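You operate a simulated robot arm through the tools that you are given. There is no shell and no other tool.

Carry out the task below with a simulated robot arm. There is one attempt and no reset: what you move stays moved.

## Task
Drip three drops from the teal dropper into the low beaker and stir.
Fine: stir till no streaks show; dropper back in its bottle, paddle back in its pot.

Only the result counts: the job must be done as asked and must still hold three seconds after the hand-in. Knocking over, shifting, dropping, spilling or breaking anything else fails it.

## Robot
A 6-joint arm with a two-finger parallel gripper, fixed in place. Base frame: the origin is on the floor under the middle of its stand, x ahead of it, y to its left, z up; the work surface is at about z = 950. Units: mm, degrees, N and s.
With the tool pointing down near the work surface it reaches from about 220 to 620 mm from the base axis. Its first joint turns from -66.0 to 66.0 degrees. Payload 2.7 kg.
The TCP is the grasp point between the finger pads, 23 mm short of the fingertips. In the tool frame z runs along the fingers and y along their closing line. The gripper opens to 94 mm. The fingers are 38 mm wide and 10 mm thick; the gripper's body (54 by 96 mm) begins 39 mm behind the TCP.
Orientation is that of the tool frame in the base frame, as [roll, pitch, yaw] about the fixed x, y, z axes, in that order (R = Rz(yaw) Ry(pitch) Rx(roll)). With the fingers straight down and closing along the base's y, the tool's x points along the base's -x, its y along +y and its z along -z.

## Interface
- The arm moves only by the tool jog_arm. Its argument "increments" is a list of rows, each an object (a shift or turn left out is 0, a gripper value left out holds the last) with "translation": the shift along the base's x, y, z in units of 250 mm (1.0 is 250 mm), a list of three; "rotation": the turn, a rotation vector about the base's x, y, z in units of 180 degrees (1.0 is 180 degrees), a list of three. In form: [{"translation": [tx, ty, tz], "rotation": [ax, ay, az]}, ...]. A call has 1 to 20 rows; each row is the pose to reach, as a shift and turn from the pose commanded when the call began. "jaw" is the finger opening in cm, from 0 to 9.4, set as the call begins (left out, the last holds). A call with a number of a shift or a turn outside -1 to 1 is refused whole. Each row takes 0.2 s and may step no farther than 50 mm and 8.6 degrees from the row before; otherwise, or with a gripper value out of range, the whole call is refused. A pose out of reach is approached as far as the arm can. The call stops where the force on the tool passes 40 N (or 10 N more than at its start, if that is more) or the arm is blocked; 0.2 s more then pass. The fingers move at their own pace (about 45 mm/s each) and stop on an object; they squeeze with about 22 N. The grip force told is the motor's: it shows also when the fingers shut on nothing. Time passes only in rows, and 0.2 s behind the last, so rows that repeat a pose let the fingers close. The reply holds the time, the measured pose of the TCP, the force on the tool along the base axes, the opening and the grip force, in the units named above and with some noise, with the torque about the TCP (base axes, N m) and any sound that the robot's microphone picked up.
- Cameras (640 x 400 px; columns grow to the right, rows downward): "scene" is fixed at [76.1, -426.9, 1415.2]; the picture's right is [0.80, -0.60, 0.00], its down [-0.29, -0.38, -0.88] and it looks along [0.53, 0.70, -0.48] (base axes); focal length 316 px, centre (320, 200). "wrist" rides on the gripper at [86, 16, -75] in the tool frame; the picture's right is [-0.18, 0.98, 0.00], its down [-0.58, -0.11, -0.81] and it looks along [-0.79, -0.15, 0.59] (tool axes); focal length 243 px, centre (320, 200). There is no depth. A picture from a camera that has moved, and an enlarged one, comes with that camera's place and axes in the base frame and with its lens.
- grab_frame(camera): a new picture of that camera. The clock stands still meanwhile.
- close_up(camera, box): a new picture of the part [left, top, right, bottom] of that camera's present view, enlarged. The clock stands still meanwhile.
- job_done(): hands the job in; it is judged then, once.

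Nothing tells you positions but the pictures and the camera data. Unless the task says otherwise, let go and move clear before handing in.

The tools are called after "Call:" by a JSON object that holds its "name" and its "arguments". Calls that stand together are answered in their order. jog_arm: Moves the arm, as the interface text tells. Its arguments: {"type":"object","properties":{"increments":{"type":"array"},"jaw":{"type":"number"}},"required":["increments"]} The other tools are called the same way: grab_frame (camera) takes a picture; close_up (camera, box) takes an enlarged picture of a part of a camera's view; job_done () hands the job in.

At the start:

```text
clock: 0.0
position: [355.3, 52.5, 1295.0]
tcp_rot: [-179.9, 0.2, 180.0]
wrist_force: [0.4, -0.2, -0.4]
torque: [0.01, 0.03, -0.03]
opening: 94.2
grip_force: 0.2
```

scene: 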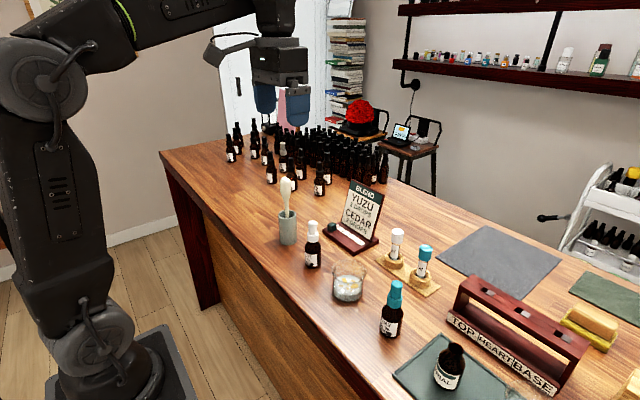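
wrist: 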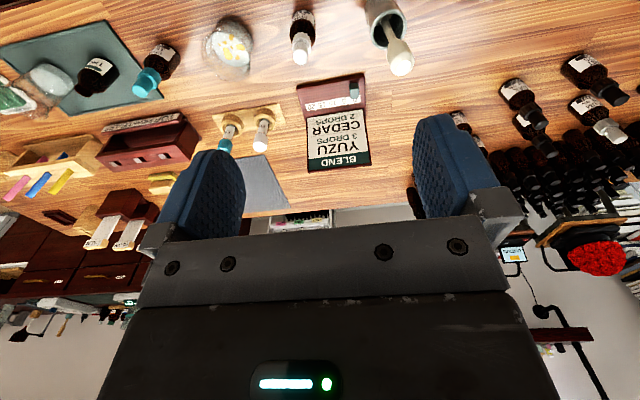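

I see a bench with a low beaker, a teal-capped dropper bottle, a white-capped dropper bottle, a pot with a paddle, a blend card, and two vials with teal/white caps on a wooden stand. I'll take enlarged pictures first to locate things.

Call:
{"name": "close_up", "arguments": {"camera": "scene", "box": [260, 160, 460, 285]}}

Call:
{"name": "close_up", "arguments": {"camera": "scene", "box": [300, 220, 520, 400]}}

Call:
{"name": "close_up", "arguments": {"camera": "wrist", "box": [0, 0, 440, 200]}}

Call:
{"name": "close_up", "arguments": {"camera": "scene", "box": [300, 220, 420, 350]}}

```text
3.20 times, centred on (360, 222) of scene
camera zoom: at [76.1, -426.9, 1415.2], right [0.8, -0.6, 0.0], down [-0.29, -0.38, -0.88], along [0.53, 0.7, -0.48], focal length 1012 px, centre (192, 128)
```

zoom: 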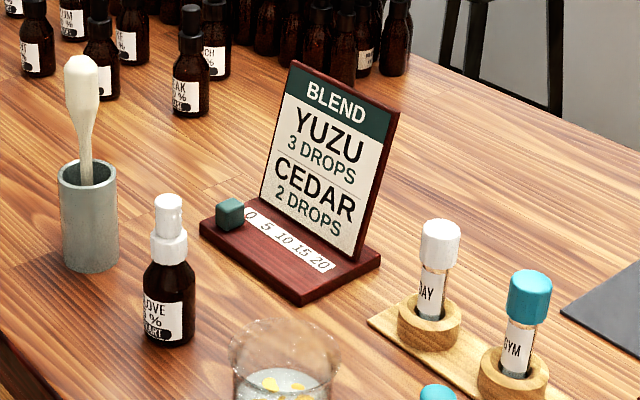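

```text
2.22 times, centred on (410, 310) of scene
camera zoom: at [76.1, -426.9, 1415.2], right [0.8, -0.6, 0.0], down [-0.29, -0.38, -0.88], along [0.53, 0.7, -0.48], focal length 703 px, centre (120, -44)
```

zoom: 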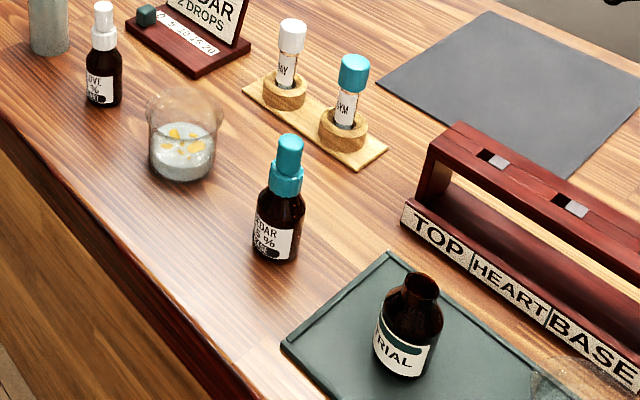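

```text
1.45 times, centred on (220, 100) of wrist
camera zoom: at [268.5, 67.2, 1370.6], right [0.18, 0.98, 0.0], down [0.58, -0.11, 0.81], along [0.79, -0.15, -0.59], focal length 353 px, centre (466, 346)
```

zoom: 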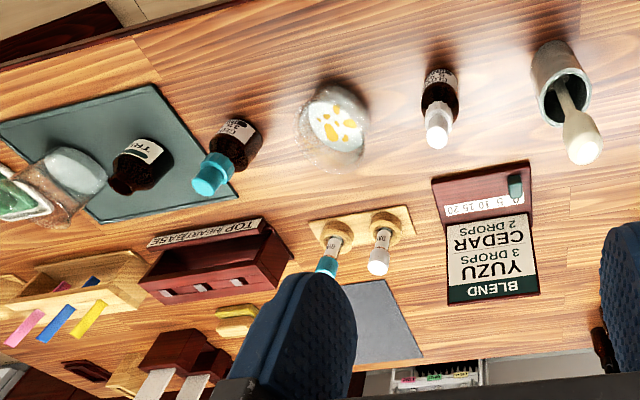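

```text
3.08 times, centred on (360, 285) of scene
camera zoom: at [76.1, -426.9, 1415.2], right [0.8, -0.6, 0.0], down [-0.29, -0.38, -0.88], along [0.53, 0.7, -0.48], focal length 973 px, centre (197, -62)
```

zoom: 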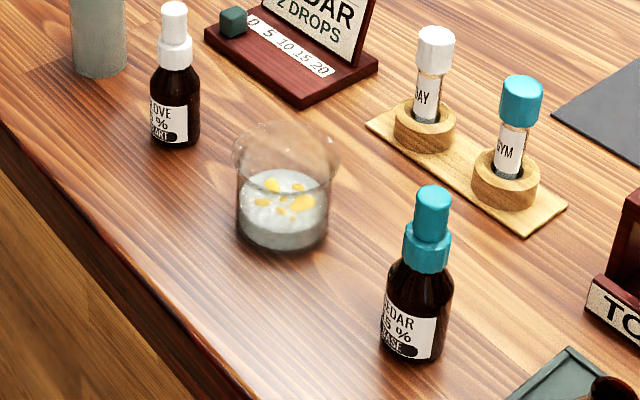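

The teal bottle labelled CEDAR looks to be at about (404, -198) with its top near z 1054. I put the beaker at (405, -85), the white bottle at (400, 26) and the paddle pot at (404, 136). I'll move above the teal bottle, staying high, and look with the wrist camera.

Call:
{"name": "jog_arm", "arguments": {"increments": [{"translation": [0.02, -0.125, -0.06]}, {"translation": [0.05, -0.25, -0.13]}, {"translation": [0.075, -0.375, -0.2]}, {"translation": [0.1, -0.5, -0.26]}, {"translation": [0.125, -0.625, -0.33]}, {"translation": [0.15, -0.75, -0.4]}, {"translation": [0.175, -0.875, -0.46]}, {"translation": [0.195, -1.0, -0.52]}, {"translation": [0.195, -1.0, -0.52]}], "jaw": 9.4}}

```text
clock: 2.0
position: [404.3, -197.1, 1162.9]
tcp_rot: [180.0, 0.0, -179.9]
wrist_force: [-0.4, 0.2, 0.5]
torque: [-0.01, 0.0, 0.0]
opening: 93.9
grip_force: 0.1
```

The arm should now be over the teal bottle. I'll check the alignment from both cameras.

Call:
{"name": "grab_frame", "arguments": {"camera": "wrist"}}

Call:
{"name": "grab_frame", "arguments": {"camera": "scene"}}

Call:
{"name": "close_up", "arguments": {"camera": "wrist", "box": [240, 20, 400, 180]}}

Call:
{"name": "close_up", "arguments": {"camera": "scene", "box": [260, 160, 360, 250]}}

```text
taken
camera wrist: at [318.4, -183.3, 1239.2], right [0.18, 0.98, 0.0], down [0.58, -0.11, 0.81], along [0.79, -0.15, -0.59], focal length 243 px, centre (320, 200)
```

wrist: 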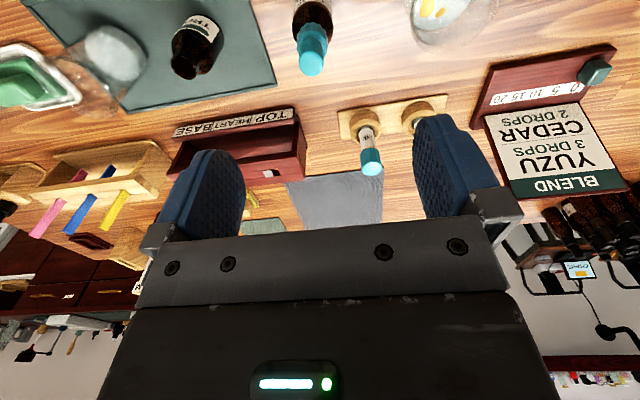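

```text
taken
```

scene: 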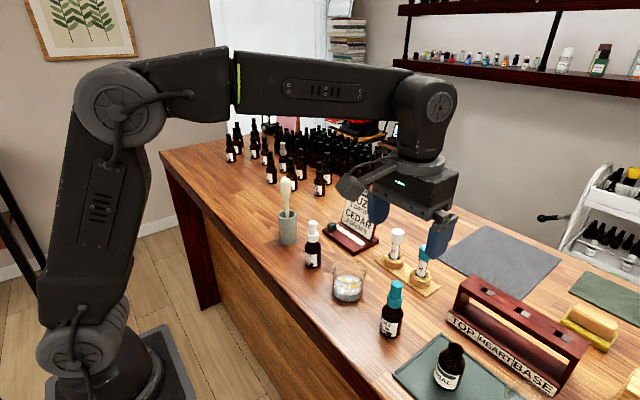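

```text
2.50 times, centred on (320, 100) of wrist
camera zoom: at [318.4, -183.3, 1239.2], right [0.18, 0.98, 0.0], down [0.58, -0.11, 0.81], along [0.79, -0.15, -0.59], focal length 606 px, centre (320, 450)
```

zoom: 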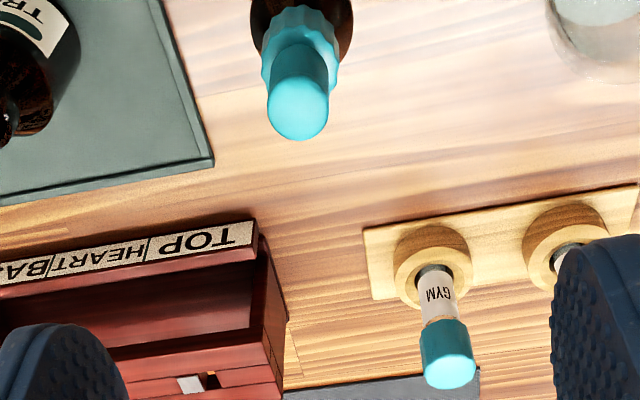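

```text
4.44 times, centred on (310, 205) of scene
camera zoom: at [76.1, -427.0, 1415.2], right [0.8, -0.6, 0.0], down [-0.29, -0.38, -0.88], along [0.53, 0.7, -0.48], focal length 1406 px, centre (364, 178)
```

zoom: 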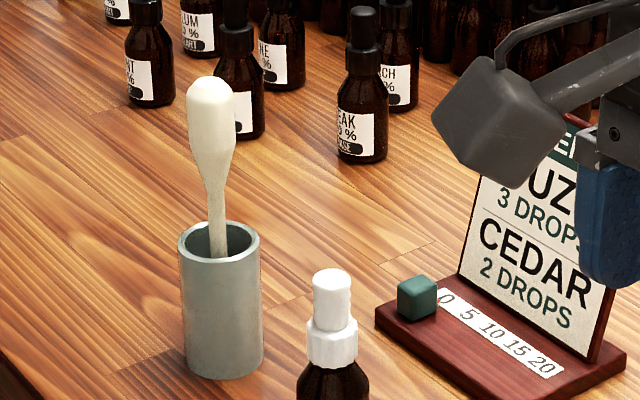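

The wrist view puts the teal bulb's axis nearer (400, -202) with the top near z 1057. I'll line up and come down to just above the bulb, keeping the jaw open.

Call:
{"name": "jog_arm", "arguments": {"increments": [{"translation": [-0.018, -0.018, -0.08]}, {"translation": [-0.018, -0.018, -0.16]}, {"translation": [-0.018, -0.018, -0.24]}, {"translation": [-0.018, -0.018, -0.24]}], "jaw": 9.4}}

Call:
{"name": "grab_frame", "arguments": {"camera": "wrist"}}

Call:
{"name": "close_up", "arguments": {"camera": "wrist", "box": [260, 60, 380, 180]}}

Call:
{"name": "close_up", "arguments": {"camera": "scene", "box": [350, 240, 450, 350]}}

```text
clock: 3.0
position: [397.6, -200.6, 1105.2]
tcp_rot: [179.9, 0.1, -180.0]
wrist_force: [-0.2, -0.4, -0.1]
torque: [-0.02, -0.01, 0.01]
opening: 94.0
grip_force: 0.0
```

```text
taken
camera wrist: at [311.8, -186.1, 1180.4], right [0.18, 0.98, 0.0], down [0.58, -0.11, 0.81], along [0.79, -0.15, -0.59], focal length 243 px, centre (320, 200)
```

wrist: 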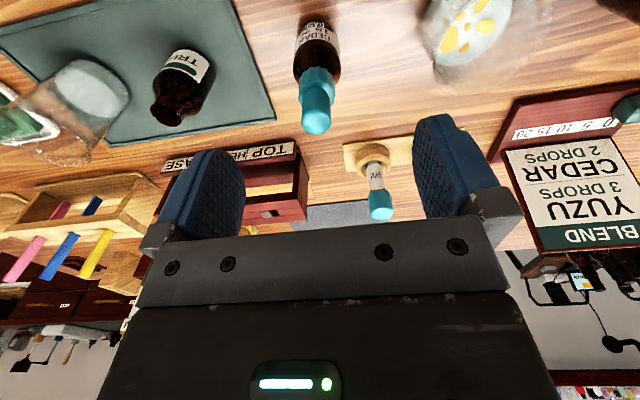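

```text
3.33 times, centred on (320, 120) of wrist
camera zoom: at [311.8, -186.1, 1180.4], right [0.18, 0.98, 0.0], down [0.58, -0.11, 0.81], along [0.79, -0.15, -0.59], focal length 809 px, centre (320, 467)
```

zoom: 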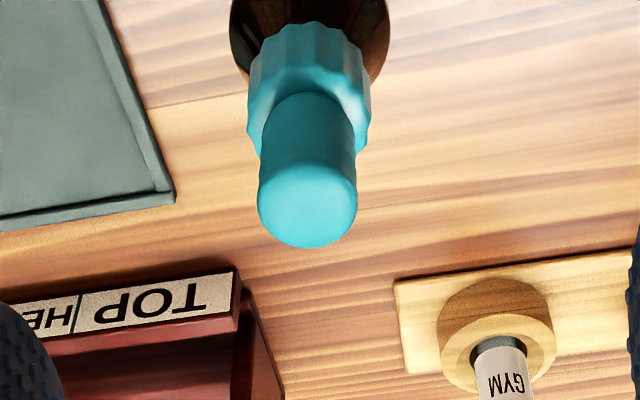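

```text
3.64 times, centred on (400, 295) of scene
camera zoom: at [76.1, -426.9, 1415.2], right [0.8, -0.6, 0.0], down [-0.29, -0.38, -0.88], along [0.53, 0.7, -0.48], focal length 1150 px, centre (29, -146)
```

zoom: 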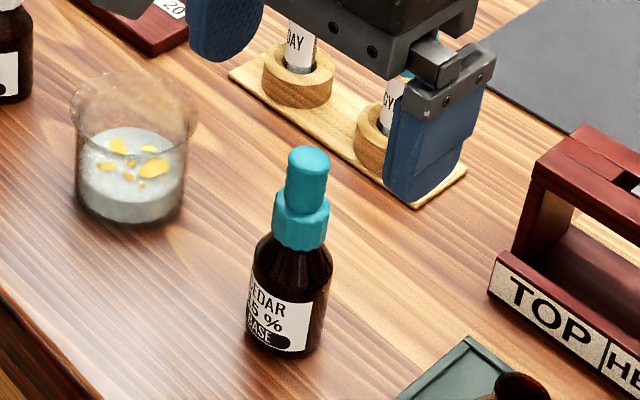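

The bulb is about 18 mm wide and spans roughly z 1034 to 1060, with a wider collar of about 25 mm below it. The gripper needs to shift about 2.4 mm in -y. I'll lower the fingers around the bulb only and check before closing.

Call:
{"name": "jog_arm", "arguments": {"increments": [{"translation": [0.0, -0.0096, -0.06]}, {"translation": [0.0, -0.0096, -0.12]}, {"translation": [0.0, -0.0096, -0.17]}, {"translation": [0.0, -0.0096, -0.17]}], "jaw": 9.4}}

Call:
{"name": "grab_frame", "arguments": {"camera": "wrist"}}

Call:
{"name": "close_up", "arguments": {"camera": "scene", "box": [330, 220, 470, 350]}}

Call:
{"name": "close_up", "arguments": {"camera": "wrist", "box": [220, 80, 440, 220]}}

```text
clock: 4.0
position: [399.6, -203.4, 1061.8]
tcp_rot: [-179.9, 0.0, 179.9]
wrist_force: [-0.6, -0.4, -0.2]
torque: [0.0, 0.03, 0.0]
opening: 94.3
grip_force: 0.1
```

```text
taken
camera wrist: at [312.6, -188.5, 1137.7], right [0.18, 0.98, 0.0], down [0.58, -0.11, 0.81], along [0.79, -0.15, -0.59], focal length 243 px, centre (320, 200)
```

wrist: 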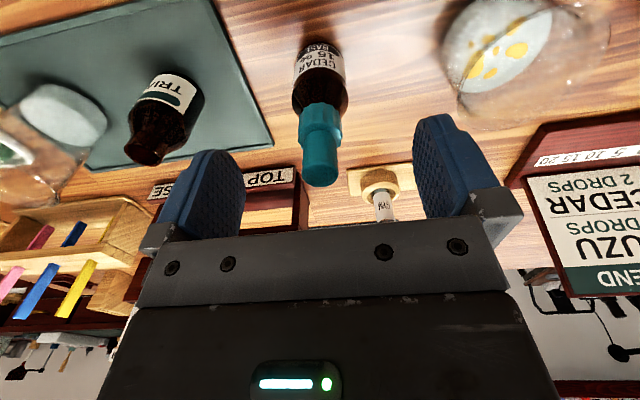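

```text
3.08 times, centred on (400, 285) of scene
camera zoom: at [76.1, -426.9, 1415.2], right [0.8, -0.6, 0.0], down [-0.29, -0.38, -0.88], along [0.53, 0.7, -0.48], focal length 973 px, centre (74, -62)
```

zoom: 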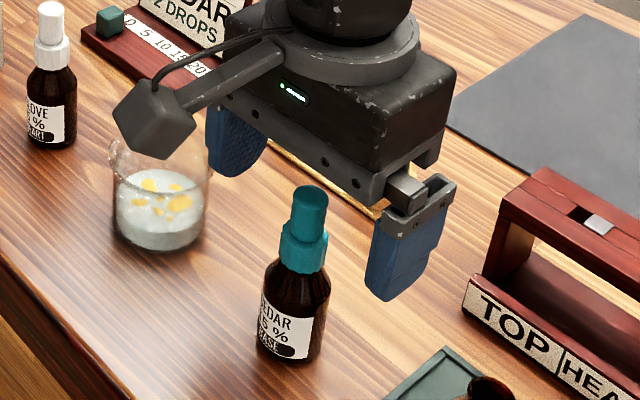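

```text
2.86 times, centred on (330, 150) of wrist
camera zoom: at [312.6, -188.5, 1137.7], right [0.18, 0.98, 0.0], down [0.58, -0.11, 0.81], along [0.79, -0.15, -0.59], focal length 693 px, centre (291, 343)
```

zoom: 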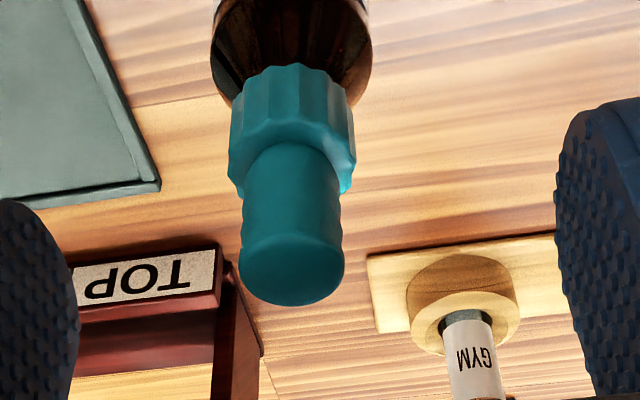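

The fingertips straddle the bulb symmetrically, to within about 1 mm. I'll close slowly to just wider than the bulb and check before touching it.

Call:
{"name": "jog_arm", "arguments": {"increments": [{"translation": [0, 0, 0]}, {"translation": [0, 0, 0]}, {"translation": [0, 0, 0]}, {"translation": [0, 0, 0]}, {"translation": [0, 0, 0]}, {"translation": [0, 0, 0]}], "jaw": 2.4}}

Call:
{"name": "close_up", "arguments": {"camera": "wrist", "box": [220, 80, 440, 220]}}

Call:
{"name": "close_up", "arguments": {"camera": "scene", "box": [350, 250, 450, 340]}}

```text
clock: 5.4
position: [398.4, -203.7, 1063.0]
tcp_rot: [-180.0, 0.2, -180.0]
wrist_force: [-0.8, 0.4, -0.1]
torque: [0.01, 0.02, 0.0]
opening: 23.9
grip_force: 0.0
```

```text
2.86 times, centred on (330, 150) of wrist
camera zoom: at [312.6, -188.6, 1138.0], right [0.18, 0.98, 0.0], down [0.58, -0.11, 0.81], along [0.79, -0.15, -0.59], focal length 693 px, centre (291, 343)
```

zoom: 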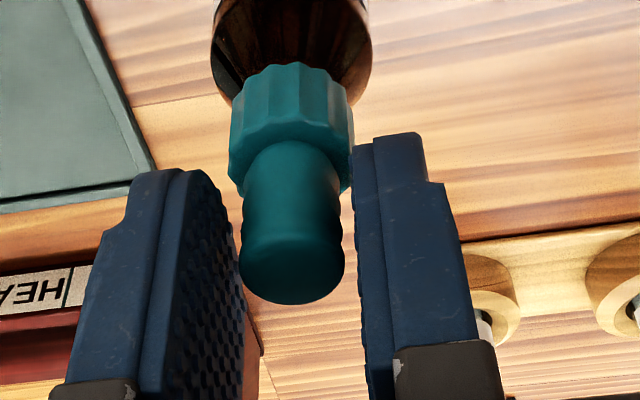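

```text
4.44 times, centred on (400, 295) of scene
camera zoom: at [76.1, -426.9, 1415.2], right [0.8, -0.6, 0.0], down [-0.29, -0.38, -0.88], along [0.53, 0.7, -0.48], focal length 1406 px, centre (-36, -222)
```

zoom: 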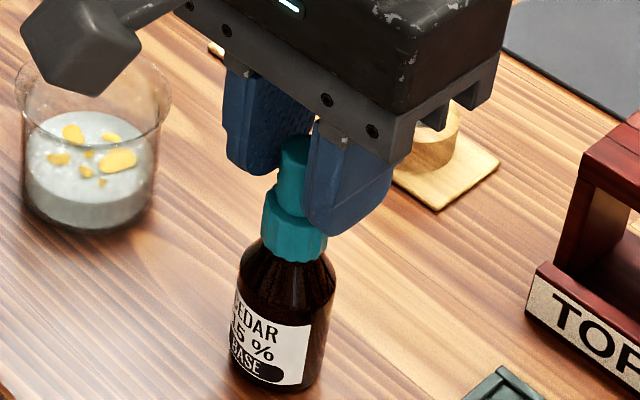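

The jaw is clear on both sides and centred. I'll close a little further now in small steps to find first contact.

Call:
{"name": "jog_arm", "arguments": {"increments": [{"translation": [0, 0, 0]}, {"translation": [0, 0, 0]}], "jaw": 1.8}}

Call:
{"name": "jog_arm", "arguments": {"increments": [{"translation": [0, 0, 0]}, {"translation": [0, 0, 0]}], "jaw": 1.7}}

Call:
{"name": "close_up", "arguments": {"camera": "wrist", "box": [220, 80, 440, 220]}}

```text
clock: 6.0
position: [399.0, -203.7, 1063.1]
tcp_rot: [-180.0, 0.1, 180.0]
wrist_force: [0.2, -0.3, -1.3]
torque: [0.0, -0.02, 0.01]
opening: 17.8
grip_force: 0.0
```

```text
clock: 6.6
position: [398.4, -203.4, 1061.9]
tcp_rot: [180.0, 0.2, -180.0]
wrist_force: [-0.1, 0.4, 0.2]
torque: [0.0, 0.01, 0.04]
opening: 17.2
grip_force: 0.6
```

```text
2.86 times, centred on (330, 150) of wrist
camera zoom: at [312.6, -188.5, 1138.0], right [0.18, 0.98, 0.0], down [0.58, -0.11, 0.81], along [0.79, -0.15, -0.59], focal length 693 px, centre (291, 343)
```

zoom: 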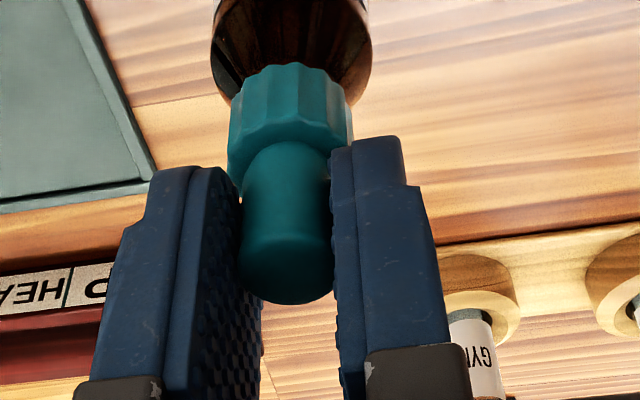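

First contact is at about 17.2 mm. I'll tighten slightly to see how stiff the bulb is.

Call:
{"name": "jog_arm", "arguments": {"increments": [{"translation": [0, 0, 0]}, {"translation": [0, 0, 0]}], "jaw": 1.6}}

Call:
{"name": "jog_arm", "arguments": {"increments": [{"translation": [0, 0, 0]}, {"translation": [0, 0, 0]}], "jaw": 1.5}}

```text
clock: 7.2
position: [399.2, -203.9, 1062.3]
tcp_rot: [-180.0, 0.2, 180.0]
wrist_force: [0.3, 0.2, 0.4]
torque: [0.02, 0.0, -0.01]
opening: 17.0
grip_force: 5.2
```

```text
clock: 7.8
position: [398.7, -202.9, 1060.4]
tcp_rot: [-179.9, 0.1, 180.0]
wrist_force: [0.8, 0.0, 0.1]
torque: [-0.01, -0.01, -0.04]
opening: 16.6
grip_force: 21.7
```

The bulb is firm: a jaw setting of 1.6 gives a light hold of about 5 N and 1.5 gives a full squeeze. I'll relax to the light hold while it's still in the bottle and check how that reads.

Call:
{"name": "jog_arm", "arguments": {"increments": [{"translation": [0, 0, 0]}, {"translation": [0, 0, 0]}, {"translation": [0, 0, 0]}], "jaw": 1.6}}

Call:
{"name": "close_up", "arguments": {"camera": "scene", "box": [350, 250, 450, 340]}}

```text
clock: 8.6
position: [398.3, -203.3, 1062.8]
tcp_rot: [-179.9, 0.2, 179.9]
wrist_force: [1.0, 0.2, 0.0]
torque: [-0.01, 0.0, -0.01]
opening: 17.1
grip_force: 1.4
```

```text
4.44 times, centred on (400, 295) of scene
camera zoom: at [76.1, -426.9, 1415.2], right [0.8, -0.6, 0.0], down [-0.29, -0.38, -0.88], along [0.53, 0.7, -0.48], focal length 1406 px, centre (-36, -222)
```

zoom: 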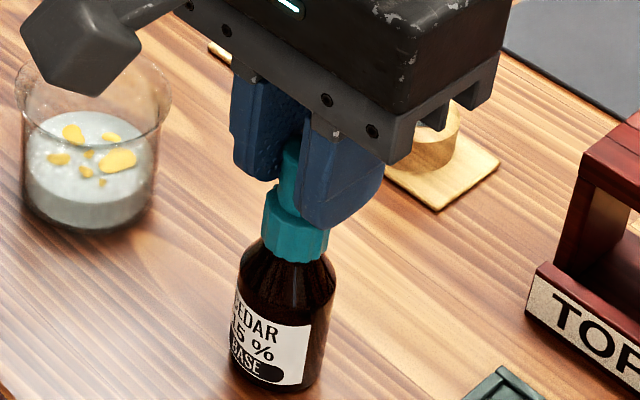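

At this setting the hold is too light to carry with. I'll find an intermediate setting.

Call:
{"name": "jog_arm", "arguments": {"increments": [{"translation": [0, 0, 0]}, {"translation": [0, 0, 0]}], "jaw": 1.57}}

Call:
{"name": "jog_arm", "arguments": {"increments": [{"translation": [0, 0, 0]}, {"translation": [0, 0, 0]}], "jaw": 1.55}}

```text
clock: 9.2
position: [398.6, -202.9, 1063.2]
tcp_rot: [-180.0, 0.0, -180.0]
wrist_force: [0.4, -0.8, 0.3]
torque: [0.01, 0.02, 0.02]
opening: 17.1
grip_force: 1.0
```

```text
clock: 9.8
position: [399.4, -203.5, 1062.8]
tcp_rot: [180.0, 0.2, -180.0]
wrist_force: [-0.5, -0.5, 0.5]
torque: [0.01, 0.02, -0.02]
opening: 16.9
grip_force: 10.5
```

A jaw setting of 1.55 gives about 10 N, which looks like a good carrying hold. I'll lift slowly by 15 mm and check that the bottle stays put.

Call:
{"name": "jog_arm", "arguments": {"increments": [{"translation": [0, 0, 0.01]}, {"translation": [0, 0, 0.025]}, {"translation": [0, 0, 0.045]}, {"translation": [0, 0, 0.06]}, {"translation": [0, 0, 0.06]}], "jaw": 1.55}}

Call:
{"name": "close_up", "arguments": {"camera": "scene", "box": [350, 250, 450, 340]}}

```text
clock: 11.0
position: [397.7, -204.9, 1077.6]
tcp_rot: [-179.9, 0.1, 180.0]
wrist_force: [-0.3, 0.1, 1.1]
torque: [-0.01, 0.01, 0.0]
opening: 16.8
grip_force: 4.8
```

```text
4.44 times, centred on (400, 295) of scene
camera zoom: at [76.1, -426.9, 1415.2], right [0.8, -0.6, 0.0], down [-0.29, -0.38, -0.88], along [0.53, 0.7, -0.48], focal length 1406 px, centre (-36, -222)
```

zoom: 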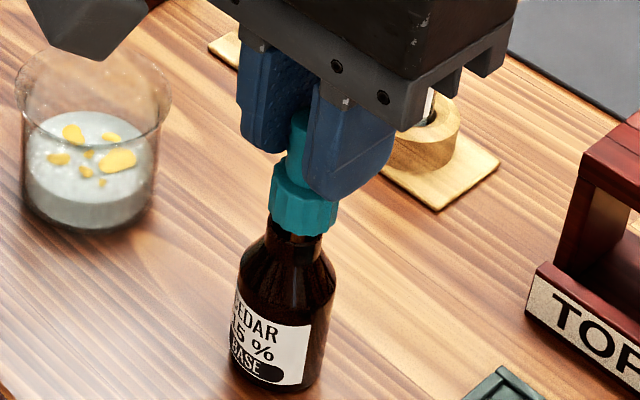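

The dropper is coming up by itself and the bottle has stayed put. I'll keep lifting slowly until the pipette clears.

Call:
{"name": "jog_arm", "arguments": {"increments": [{"translation": [0, 0, 0.03]}, {"translation": [0, 0, 0.06]}, {"translation": [0, 0, 0.09]}, {"translation": [0, 0, 0.12]}, {"translation": [0, 0, 0.15]}, {"translation": [0, 0, 0.18]}, {"translation": [0, 0, 0.21]}, {"translation": [0, 0, 0.24]}, {"translation": [0, 0, 0.26]}, {"translation": [0, 0, 0.26]}], "jaw": 1.55}}

Call:
{"name": "close_up", "arguments": {"camera": "scene", "box": [330, 220, 470, 340]}}

Call:
{"name": "grab_frame", "arguments": {"camera": "wrist"}}

```text
clock: 13.2
position: [397.7, -205.3, 1142.0]
tcp_rot: [-180.0, 0.2, -179.9]
wrist_force: [0.6, -0.3, 0.7]
torque: [0.0, 0.03, -0.02]
opening: 16.7
grip_force: 1.9
```

```text
3.33 times, centred on (400, 280) of scene
camera zoom: at [76.1, -426.9, 1415.2], right [0.8, -0.6, 0.0], down [-0.29, -0.38, -0.88], along [0.53, 0.7, -0.48], focal length 1054 px, centre (53, -67)
```

zoom: 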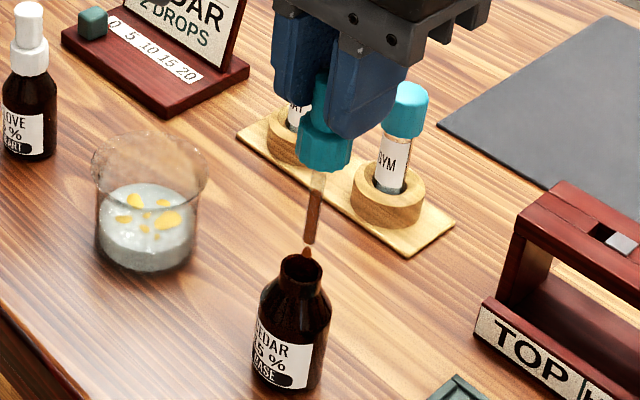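

```text
taken
camera wrist: at [312.0, -190.3, 1217.8], right [0.18, 0.98, 0.0], down [0.58, -0.11, 0.81], along [0.79, -0.15, -0.59], focal length 243 px, centre (320, 200)
```

wrist: 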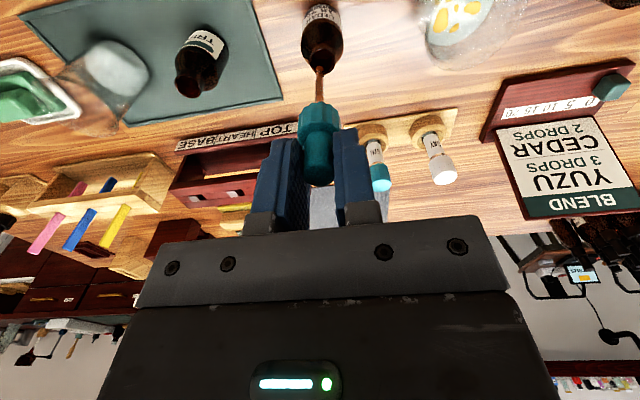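

There seems to be a drop between the pipette tip and the bottle mouth. I'll look closer before I move.

Call:
{"name": "close_up", "arguments": {"camera": "scene", "box": [375, 250, 415, 310]}}

Call:
{"name": "close_up", "arguments": {"camera": "wrist", "box": [280, 0, 360, 120]}}

```text
6.67 times, centred on (395, 280) of scene
camera zoom: at [76.1, -426.9, 1415.2], right [0.8, -0.6, 0.0], down [-0.29, -0.38, -0.88], along [0.53, 0.7, -0.48], focal length 2109 px, centre (-180, -333)
```

zoom: 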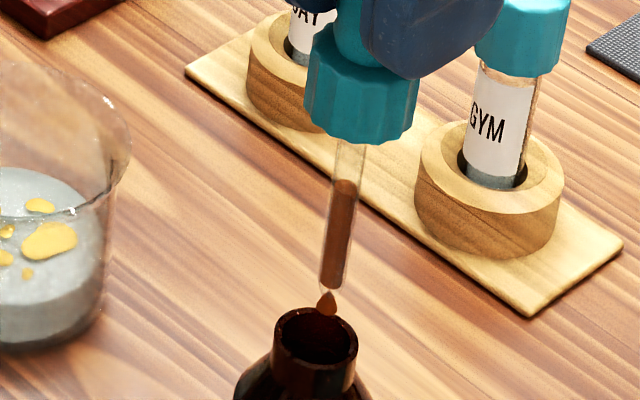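

```text
3.33 times, centred on (320, 60) of wrist
camera zoom: at [312.0, -190.3, 1217.8], right [0.18, 0.98, 0.0], down [0.58, -0.11, 0.81], along [0.79, -0.15, -0.59], focal length 809 px, centre (320, 667)
```

zoom: 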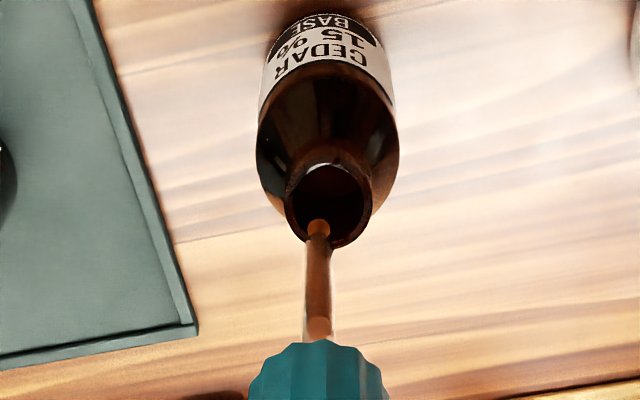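

A drop is hanging at the pipette tip, so the bulb responds to gradual compression. I'll shift about 1 mm to centre over the bottle mouth and test here whether the drop keeps growing. Anything that falls here goes back into its own bottle.

Call:
{"name": "jog_arm", "arguments": {"increments": [{"translation": [0, 0.0045, 0]}, {"translation": [0, 0.0045, 0]}, {"translation": [0, 0.0045, 0]}], "jaw": 1.55}}

Call:
{"name": "close_up", "arguments": {"camera": "scene", "box": [375, 250, 415, 310]}}

Call:
{"name": "close_up", "arguments": {"camera": "wrist", "box": [280, 0, 360, 120]}}

```text
clock: 14.0
position: [398.5, -203.2, 1141.5]
tcp_rot: [-180.0, 0.0, 179.9]
wrist_force: [0.0, -0.5, -0.7]
torque: [0.03, 0.01, -0.01]
opening: 17.0
grip_force: 6.0
```

```text
6.67 times, centred on (395, 280) of scene
camera zoom: at [76.1, -426.9, 1415.2], right [0.8, -0.6, 0.0], down [-0.29, -0.38, -0.88], along [0.53, 0.7, -0.48], focal length 2109 px, centre (-180, -333)
```

zoom: 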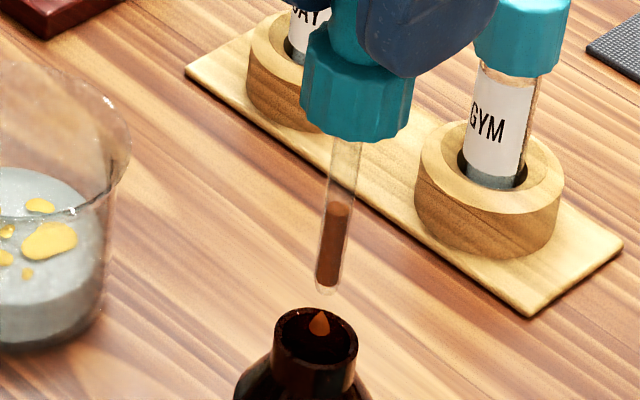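

```text
3.33 times, centred on (320, 60) of wrist
camera zoom: at [312.5, -188.8, 1217.0], right [0.18, 0.98, 0.0], down [0.58, -0.11, 0.81], along [0.79, -0.15, -0.59], focal length 809 px, centre (320, 667)
```

zoom: 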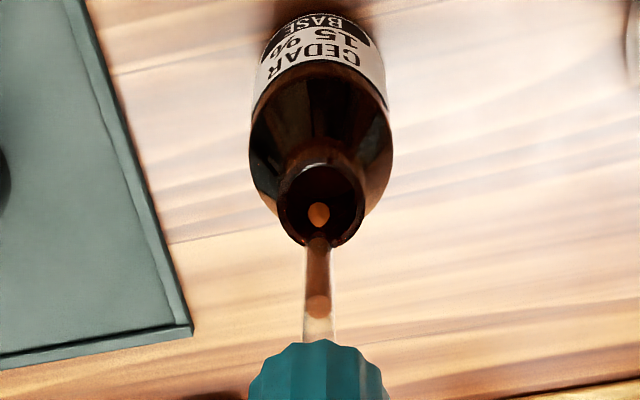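

The level in the pipette has gone down and a drop is falling into the bottle, so this grip is dripping slowly. I'll ease the grip to 1.6 while still over the bottle and see whether it holds without dripping.

Call:
{"name": "jog_arm", "arguments": {"increments": [{"translation": [0, 0, 0]}], "jaw": 1.6}}

Call:
{"name": "close_up", "arguments": {"camera": "scene", "box": [375, 250, 415, 310]}}

Call:
{"name": "jog_arm", "arguments": {"increments": [{"translation": [0, 0, 0]}, {"translation": [0, 0, 0]}, {"translation": [0, 0, 0]}, {"translation": [0, 0, 0]}], "jaw": 1.6}}

Call:
{"name": "close_up", "arguments": {"camera": "scene", "box": [375, 250, 415, 310]}}

```text
clock: 14.4
position: [398.0, -202.2, 1140.6]
tcp_rot: [-179.9, 0.1, 180.0]
wrist_force: [-0.9, -1.1, -0.3]
torque: [0.01, -0.01, -0.01]
opening: 17.2
grip_force: 1.3
```

```text
6.67 times, centred on (395, 280) of scene
camera zoom: at [76.1, -426.9, 1415.2], right [0.8, -0.6, 0.0], down [-0.29, -0.38, -0.88], along [0.53, 0.7, -0.48], focal length 2109 px, centre (-180, -333)
```

zoom: 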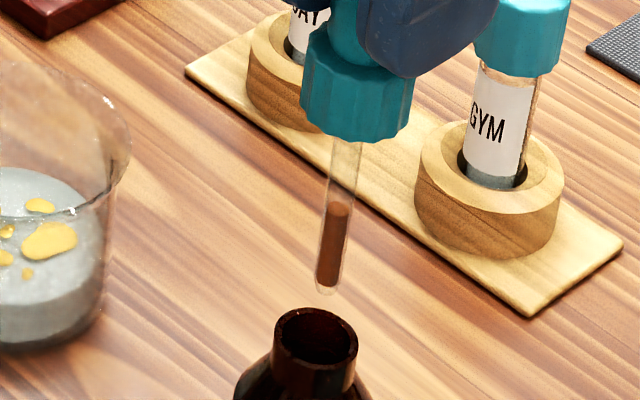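

```text
clock: 15.4
position: [397.5, -202.2, 1141.5]
tcp_rot: [179.9, 0.1, 180.0]
wrist_force: [0.0, 0.1, -0.1]
torque: [0.01, -0.01, 0.0]
opening: 17.2
grip_force: 5.1
```

```text
6.67 times, centred on (395, 280) of scene
camera zoom: at [76.1, -426.9, 1415.2], right [0.8, -0.6, 0.0], down [-0.29, -0.38, -0.88], along [0.53, 0.7, -0.48], focal length 2109 px, centre (-180, -333)
```

zoom: 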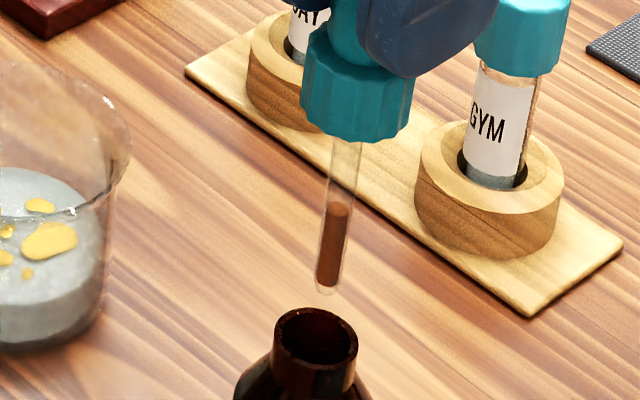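

At 1.6 the dropper is held and nothing drips. I'll test one squeeze over the bottle in small time steps, so I can produce single drops reliably later.

Call:
{"name": "jog_arm", "arguments": {"increments": [{"translation": [0, 0, 0]}], "jaw": 1.55}}

Call:
{"name": "close_up", "arguments": {"camera": "scene", "box": [375, 250, 415, 310]}}

Call:
{"name": "jog_arm", "arguments": {"increments": [{"translation": [0, 0, 0]}], "jaw": 1.55}}

Call:
{"name": "close_up", "arguments": {"camera": "scene", "box": [375, 250, 415, 310]}}

```text
clock: 15.8
position: [400.0, -203.7, 1141.3]
tcp_rot: [180.0, 0.1, 179.9]
wrist_force: [-0.4, -0.4, -0.2]
torque: [-0.02, 0.05, -0.03]
opening: 16.7
grip_force: 20.4
```

```text
6.67 times, centred on (395, 280) of scene
camera zoom: at [76.1, -426.9, 1415.2], right [0.8, -0.6, 0.0], down [-0.29, -0.38, -0.88], along [0.53, 0.7, -0.48], focal length 2109 px, centre (-180, -333)
```

zoom: 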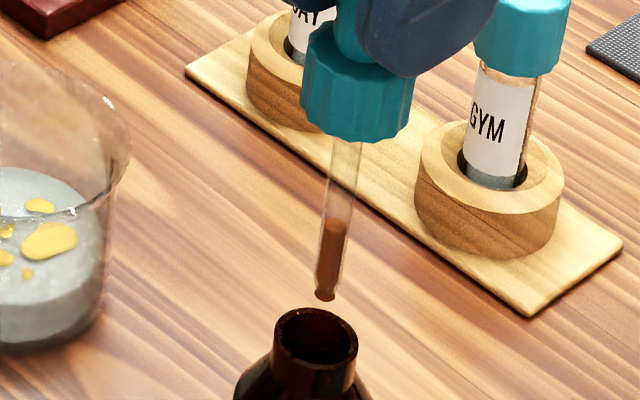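

```text
clock: 16.2
position: [398.7, -202.7, 1139.2]
tcp_rot: [-180.0, 0.2, -180.0]
wrist_force: [0.6, 0.0, -0.1]
torque: [0.04, -0.01, 0.0]
opening: 16.6
grip_force: 15.9
```

```text
6.67 times, centred on (395, 280) of scene
camera zoom: at [76.1, -426.9, 1415.2], right [0.8, -0.6, 0.0], down [-0.29, -0.38, -0.88], along [0.53, 0.7, -0.48], focal length 2109 px, centre (-180, -333)
```

zoom: 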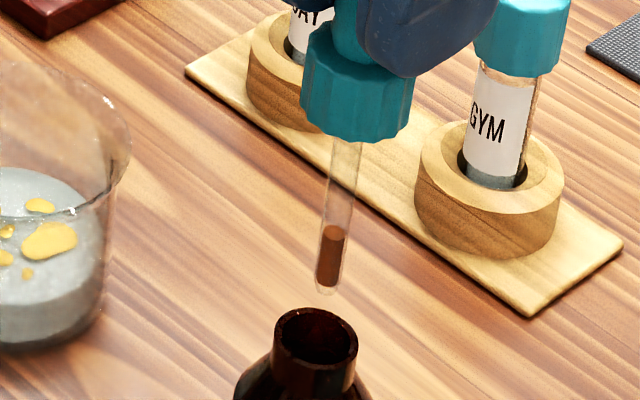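

One squeeze at 1.55 for about 0.6 s releases one drop, using about 24 px of the column. What's left in the pipette is less than three drops. I'll ease the grip, lower the dropper back into its bottle almost to its seat, and refill.

Call:
{"name": "jog_arm", "arguments": {"increments": [{"translation": [0, 0, 0]}, {"translation": [0, 0, -0.03]}, {"translation": [0, 0, -0.06]}, {"translation": [0, 0, -0.09]}, {"translation": [0, 0, -0.12]}, {"translation": [0, 0, -0.15]}, {"translation": [0, 0, -0.18]}, {"translation": [0, 0, -0.21]}, {"translation": [0, 0, -0.24]}, {"translation": [0, 0, -0.27]}, {"translation": [0, 0, -0.29]}, {"translation": [0, 0, -0.308]}, {"translation": [0, 0, -0.308]}], "jaw": 1.6}}

Call:
{"name": "close_up", "arguments": {"camera": "scene", "box": [350, 250, 450, 340]}}

```text
clock: 19.0
position: [398.6, -202.6, 1064.6]
tcp_rot: [-179.9, 0.0, 180.0]
wrist_force: [-0.2, -0.4, -0.3]
torque: [0.03, -0.02, -0.02]
opening: 16.9
grip_force: 5.1
```

```text
4.44 times, centred on (400, 295) of scene
camera zoom: at [76.1, -426.9, 1415.2], right [0.8, -0.6, 0.0], down [-0.29, -0.38, -0.88], along [0.53, 0.7, -0.48], focal length 1406 px, centre (-36, -222)
```

zoom: 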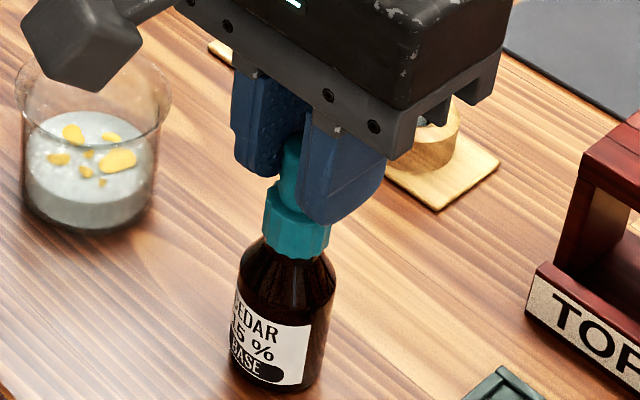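

The dropper is back in without resistance. I'll squeeze it firmly in the liquid, then release gently so it refills.

Call:
{"name": "jog_arm", "arguments": {"increments": [{"translation": [0, 0, 0]}, {"translation": [0, 0, 0]}, {"translation": [0, 0, 0]}, {"translation": [0, 0, 0]}], "jaw": 1.3}}

Call:
{"name": "jog_arm", "arguments": {"increments": [{"translation": [0, 0, 0]}, {"translation": [0, 0, 0]}, {"translation": [0, 0, 0]}, {"translation": [0, 0, 0]}, {"translation": [0, 0, 0]}, {"translation": [0, 0, 0]}], "jaw": 1.65}}

Call:
{"name": "jog_arm", "arguments": {"increments": [{"translation": [0, 0, 0]}, {"translation": [0, 0, 0]}], "jaw": 1.6}}

```text
clock: 20.0
position: [398.2, -203.7, 1064.9]
tcp_rot: [180.0, 0.1, 180.0]
wrist_force: [-0.2, 0.2, 0.0]
torque: [0.02, 0.05, -0.01]
opening: 16.6
grip_force: 22.3
```

```text
clock: 21.4
position: [398.7, -203.1, 1065.4]
tcp_rot: [180.0, 0.0, 180.0]
wrist_force: [0.5, 0.5, 0.4]
torque: [-0.01, 0.01, 0.02]
opening: 17.2
grip_force: 1.5
```

```text
clock: 22.0
position: [399.5, -203.4, 1065.1]
tcp_rot: [-179.9, 0.1, 180.0]
wrist_force: [0.1, 0.5, 0.0]
torque: [-0.01, 0.01, -0.02]
opening: 16.9
grip_force: 4.8
```

The squeeze read 22 N and the release went back to a light hold. I'll lift out again and check the level and the tip.

Call:
{"name": "jog_arm", "arguments": {"increments": [{"translation": [0, 0, 0.03]}, {"translation": [0, 0, 0.06]}, {"translation": [0, 0, 0.09]}, {"translation": [0, 0, 0.12]}, {"translation": [0, 0, 0.15]}, {"translation": [0, 0, 0.18]}, {"translation": [0, 0, 0.21]}, {"translation": [0, 0, 0.24]}, {"translation": [0, 0, 0.27]}, {"translation": [0, 0, 0.3]}, {"translation": [0, 0, 0.32]}, {"translation": [0, 0, 0.32]}], "jaw": 1.6}}

Call:
{"name": "close_up", "arguments": {"camera": "scene", "box": [375, 250, 415, 310]}}

Call:
{"name": "close_up", "arguments": {"camera": "scene", "box": [330, 220, 470, 340]}}

```text
clock: 24.6
position: [398.2, -204.3, 1145.4]
tcp_rot: [180.0, 0.1, 180.0]
wrist_force: [0.6, -0.5, 0.0]
torque: [-0.03, -0.01, -0.02]
opening: 17.3
grip_force: 5.1
```

```text
6.67 times, centred on (395, 280) of scene
camera zoom: at [76.1, -426.9, 1415.2], right [0.8, -0.6, 0.0], down [-0.29, -0.38, -0.88], along [0.53, 0.7, -0.48], focal length 2109 px, centre (-180, -333)
```

zoom: 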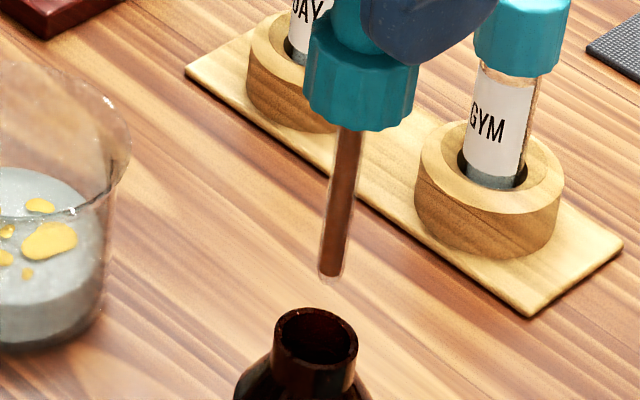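

```text
3.33 times, centred on (400, 280) of scene
camera zoom: at [76.1, -426.9, 1415.2], right [0.8, -0.6, 0.0], down [-0.29, -0.38, -0.88], along [0.53, 0.7, -0.48], focal length 1054 px, centre (53, -67)
```

zoom: 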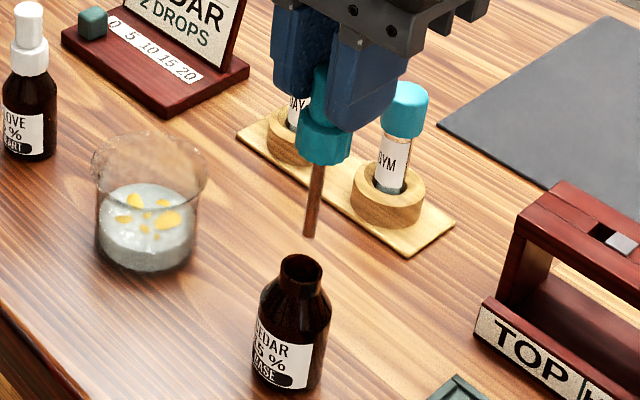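

The pipette is full and not dripping. I'll carry it gently sideways to above the beaker, which I put at about (399, -90), and stop with the tip well above the rim.

Call:
{"name": "jog_arm", "arguments": {"increments": [{"translation": [0, 0.03, 0]}, {"translation": [0, 0.08, 0]}, {"translation": [0, 0.14, 0]}, {"translation": [0, 0.2, 0]}, {"translation": [0, 0.26, 0]}, {"translation": [0, 0.32, 0]}, {"translation": [0, 0.38, 0]}, {"translation": [0, 0.42, 0]}, {"translation": [0, 0.445, 0]}, {"translation": [0, 0.452, 0]}, {"translation": [0, 0.452, 0]}], "jaw": 1.6}}

Call:
{"name": "close_up", "arguments": {"camera": "scene", "box": [310, 220, 400, 310]}}

Call:
{"name": "close_up", "arguments": {"camera": "wrist", "box": [240, 0, 400, 160]}}

```text
clock: 27.0
position: [399.1, -90.9, 1145.5]
tcp_rot: [179.9, 0.1, -179.9]
wrist_force: [0.2, -0.4, 0.2]
torque: [-0.02, 0.03, 0.0]
opening: 17.2
grip_force: 0.9
```

```text
4.44 times, centred on (355, 265) of scene
camera zoom: at [76.1, -426.9, 1415.2], right [0.8, -0.6, 0.0], down [-0.29, -0.38, -0.88], along [0.53, 0.7, -0.48], focal length 1406 px, centre (164, -89)
```

zoom: 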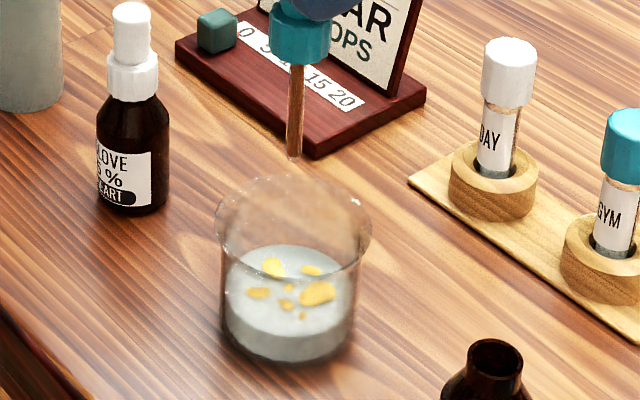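

```text
2.50 times, centred on (320, 80) of wrist
camera zoom: at [312.6, -75.8, 1220.7], right [0.18, 0.98, 0.0], down [0.58, -0.11, 0.81], along [0.79, -0.15, -0.59], focal length 606 px, centre (320, 500)
```

zoom: 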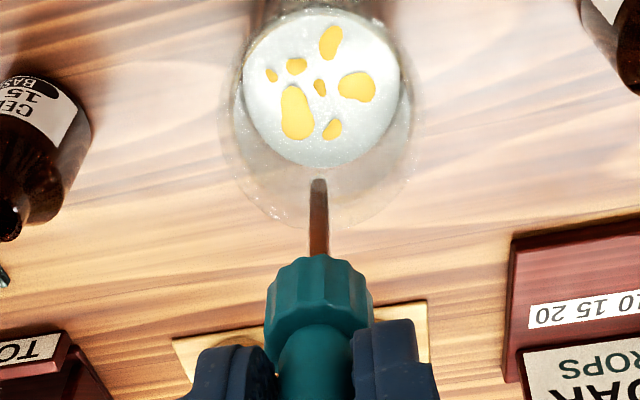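

The tip is centred over the beaker to within 1 mm. I'll come down 20 mm, keeping the tip above the rim, and check that nothing is dripping.

Call:
{"name": "jog_arm", "arguments": {"increments": [{"translation": [0, 0, -0.03]}, {"translation": [0, 0, -0.06]}, {"translation": [0, 0, -0.08]}, {"translation": [0, 0, -0.08]}], "jaw": 1.6}}

Call:
{"name": "close_up", "arguments": {"camera": "scene", "box": [325, 230, 375, 310]}}

```text
clock: 28.0
position: [400.4, -90.6, 1125.3]
tcp_rot: [-180.0, 0.1, 180.0]
wrist_force: [0.0, -0.3, -0.3]
torque: [0.02, 0.02, -0.02]
opening: 16.9
grip_force: 10.4
```

```text
5.00 times, centred on (350, 270) of scene
camera zoom: at [76.1, -426.9, 1415.2], right [0.8, -0.6, 0.0], down [-0.29, -0.38, -0.88], along [0.53, 0.7, -0.48], focal length 1581 px, centre (170, -150)
```

zoom: 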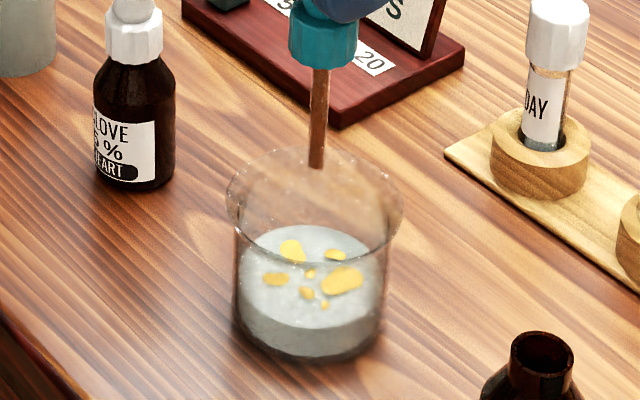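

The tip is just inside the rim and well above the liquid, and no brown drops have fallen yet. I'll give one short squeeze and check after each small time step.

Call:
{"name": "jog_arm", "arguments": {"increments": [{"translation": [0, 0, 0]}], "jaw": 1.55}}

Call:
{"name": "close_up", "arguments": {"camera": "scene", "box": [330, 225, 370, 300]}}

```text
clock: 28.4
position: [399.9, -91.0, 1123.9]
tcp_rot: [179.9, 0.1, 180.0]
wrist_force: [-1.2, -0.4, 0.5]
torque: [0.01, 0.01, 0.0]
opening: 16.8
grip_force: 15.7
```

```text
5.33 times, centred on (350, 262) of scene
camera zoom: at [76.1, -426.9, 1415.2], right [0.8, -0.6, 0.0], down [-0.29, -0.38, -0.88], along [0.53, 0.7, -0.48], focal length 1687 px, centre (160, -133)
```

zoom: 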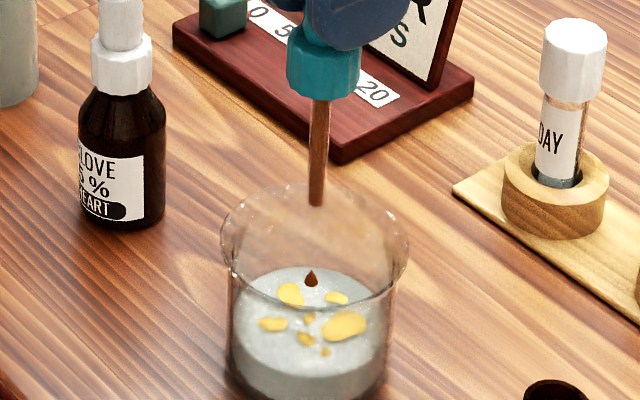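

The first drop is falling. I'll release right away so a second one doesn't follow.

Call:
{"name": "jog_arm", "arguments": {"increments": [{"translation": [0, 0, 0]}], "jaw": 1.62}}

Call:
{"name": "close_up", "arguments": {"camera": "scene", "box": [330, 225, 370, 300]}}

Call:
{"name": "close_up", "arguments": {"camera": "wrist", "box": [260, 0, 380, 100]}}

```text
clock: 28.8
position: [401.4, -90.8, 1125.0]
tcp_rot: [-180.0, 0.1, -180.0]
wrist_force: [-0.3, -0.1, 0.4]
torque: [0.0, -0.01, 0.0]
opening: 17.2
grip_force: 0.9
```

```text
5.33 times, centred on (350, 262) of scene
camera zoom: at [76.1, -426.9, 1415.2], right [0.8, -0.6, 0.0], down [-0.29, -0.38, -0.88], along [0.53, 0.7, -0.48], focal length 1687 px, centre (160, -133)
```

zoom: 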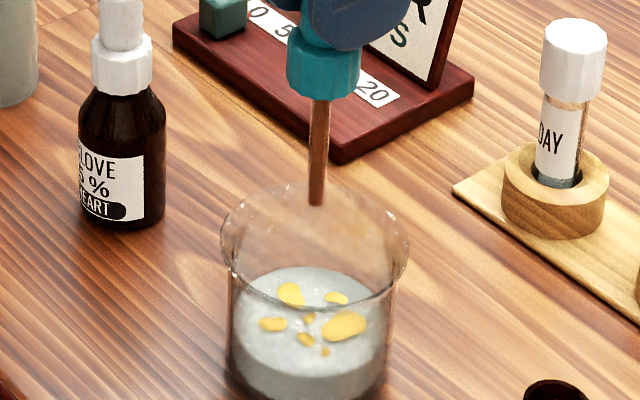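

```text
4.00 times, centred on (320, 50) of wrist
camera zoom: at [313.9, -76.2, 1200.6], right [0.18, 0.98, 0.0], down [0.58, -0.11, 0.81], along [0.79, -0.15, -0.59], focal length 970 px, centre (320, 800)
```

zoom: 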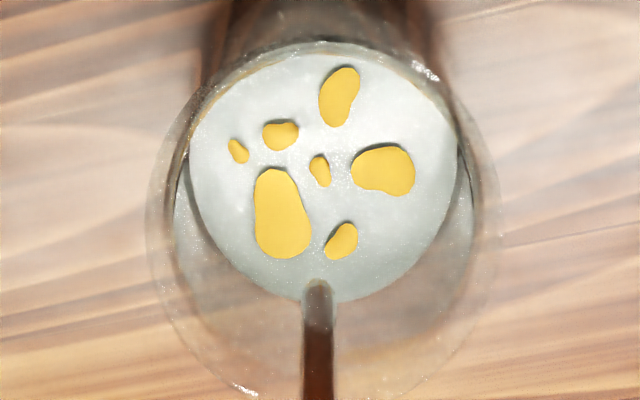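

The falling drop is gone from view, but I don't see a new brown spot yet. I'll look closely at the liquid and the pipette level before I count it.

Call:
{"name": "close_up", "arguments": {"camera": "scene", "box": [335, 225, 365, 265]}}

Call:
{"name": "close_up", "arguments": {"camera": "scene", "box": [330, 265, 370, 305]}}

Call:
{"name": "close_up", "arguments": {"camera": "wrist", "box": [280, 0, 360, 60]}}

```text
10.00 times, centred on (350, 245) of scene
camera zoom: at [76.1, -426.9, 1415.2], right [0.8, -0.6, 0.0], down [-0.29, -0.38, -0.88], along [0.53, 0.7, -0.48], focal length 3163 px, centre (20, -250)
```

zoom: 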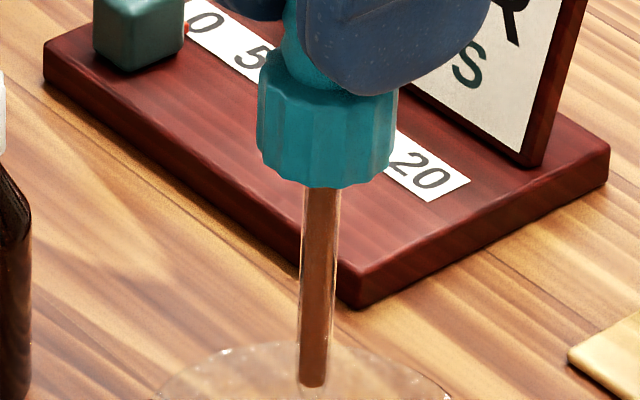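

```text
10.00 times, centred on (350, 285) of scene
camera zoom: at [76.1, -426.9, 1415.2], right [0.8, -0.6, 0.0], down [-0.29, -0.38, -0.88], along [0.53, 0.7, -0.48], focal length 3163 px, centre (20, -650)
```

zoom: 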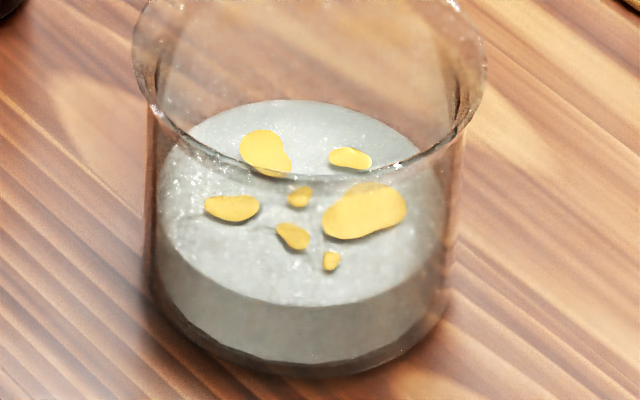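

```text
6.67 times, centred on (320, 30) of wrist
camera zoom: at [313.9, -76.2, 1200.6], right [0.18, 0.98, 0.0], down [0.58, -0.11, 0.81], along [0.79, -0.15, -0.59], focal length 1618 px, centre (320, 1333)
```

zoom: 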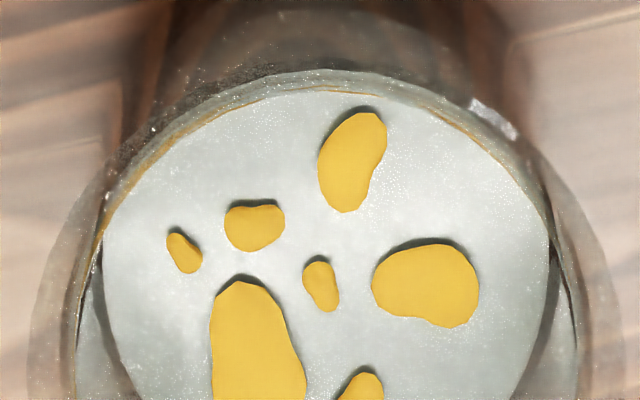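

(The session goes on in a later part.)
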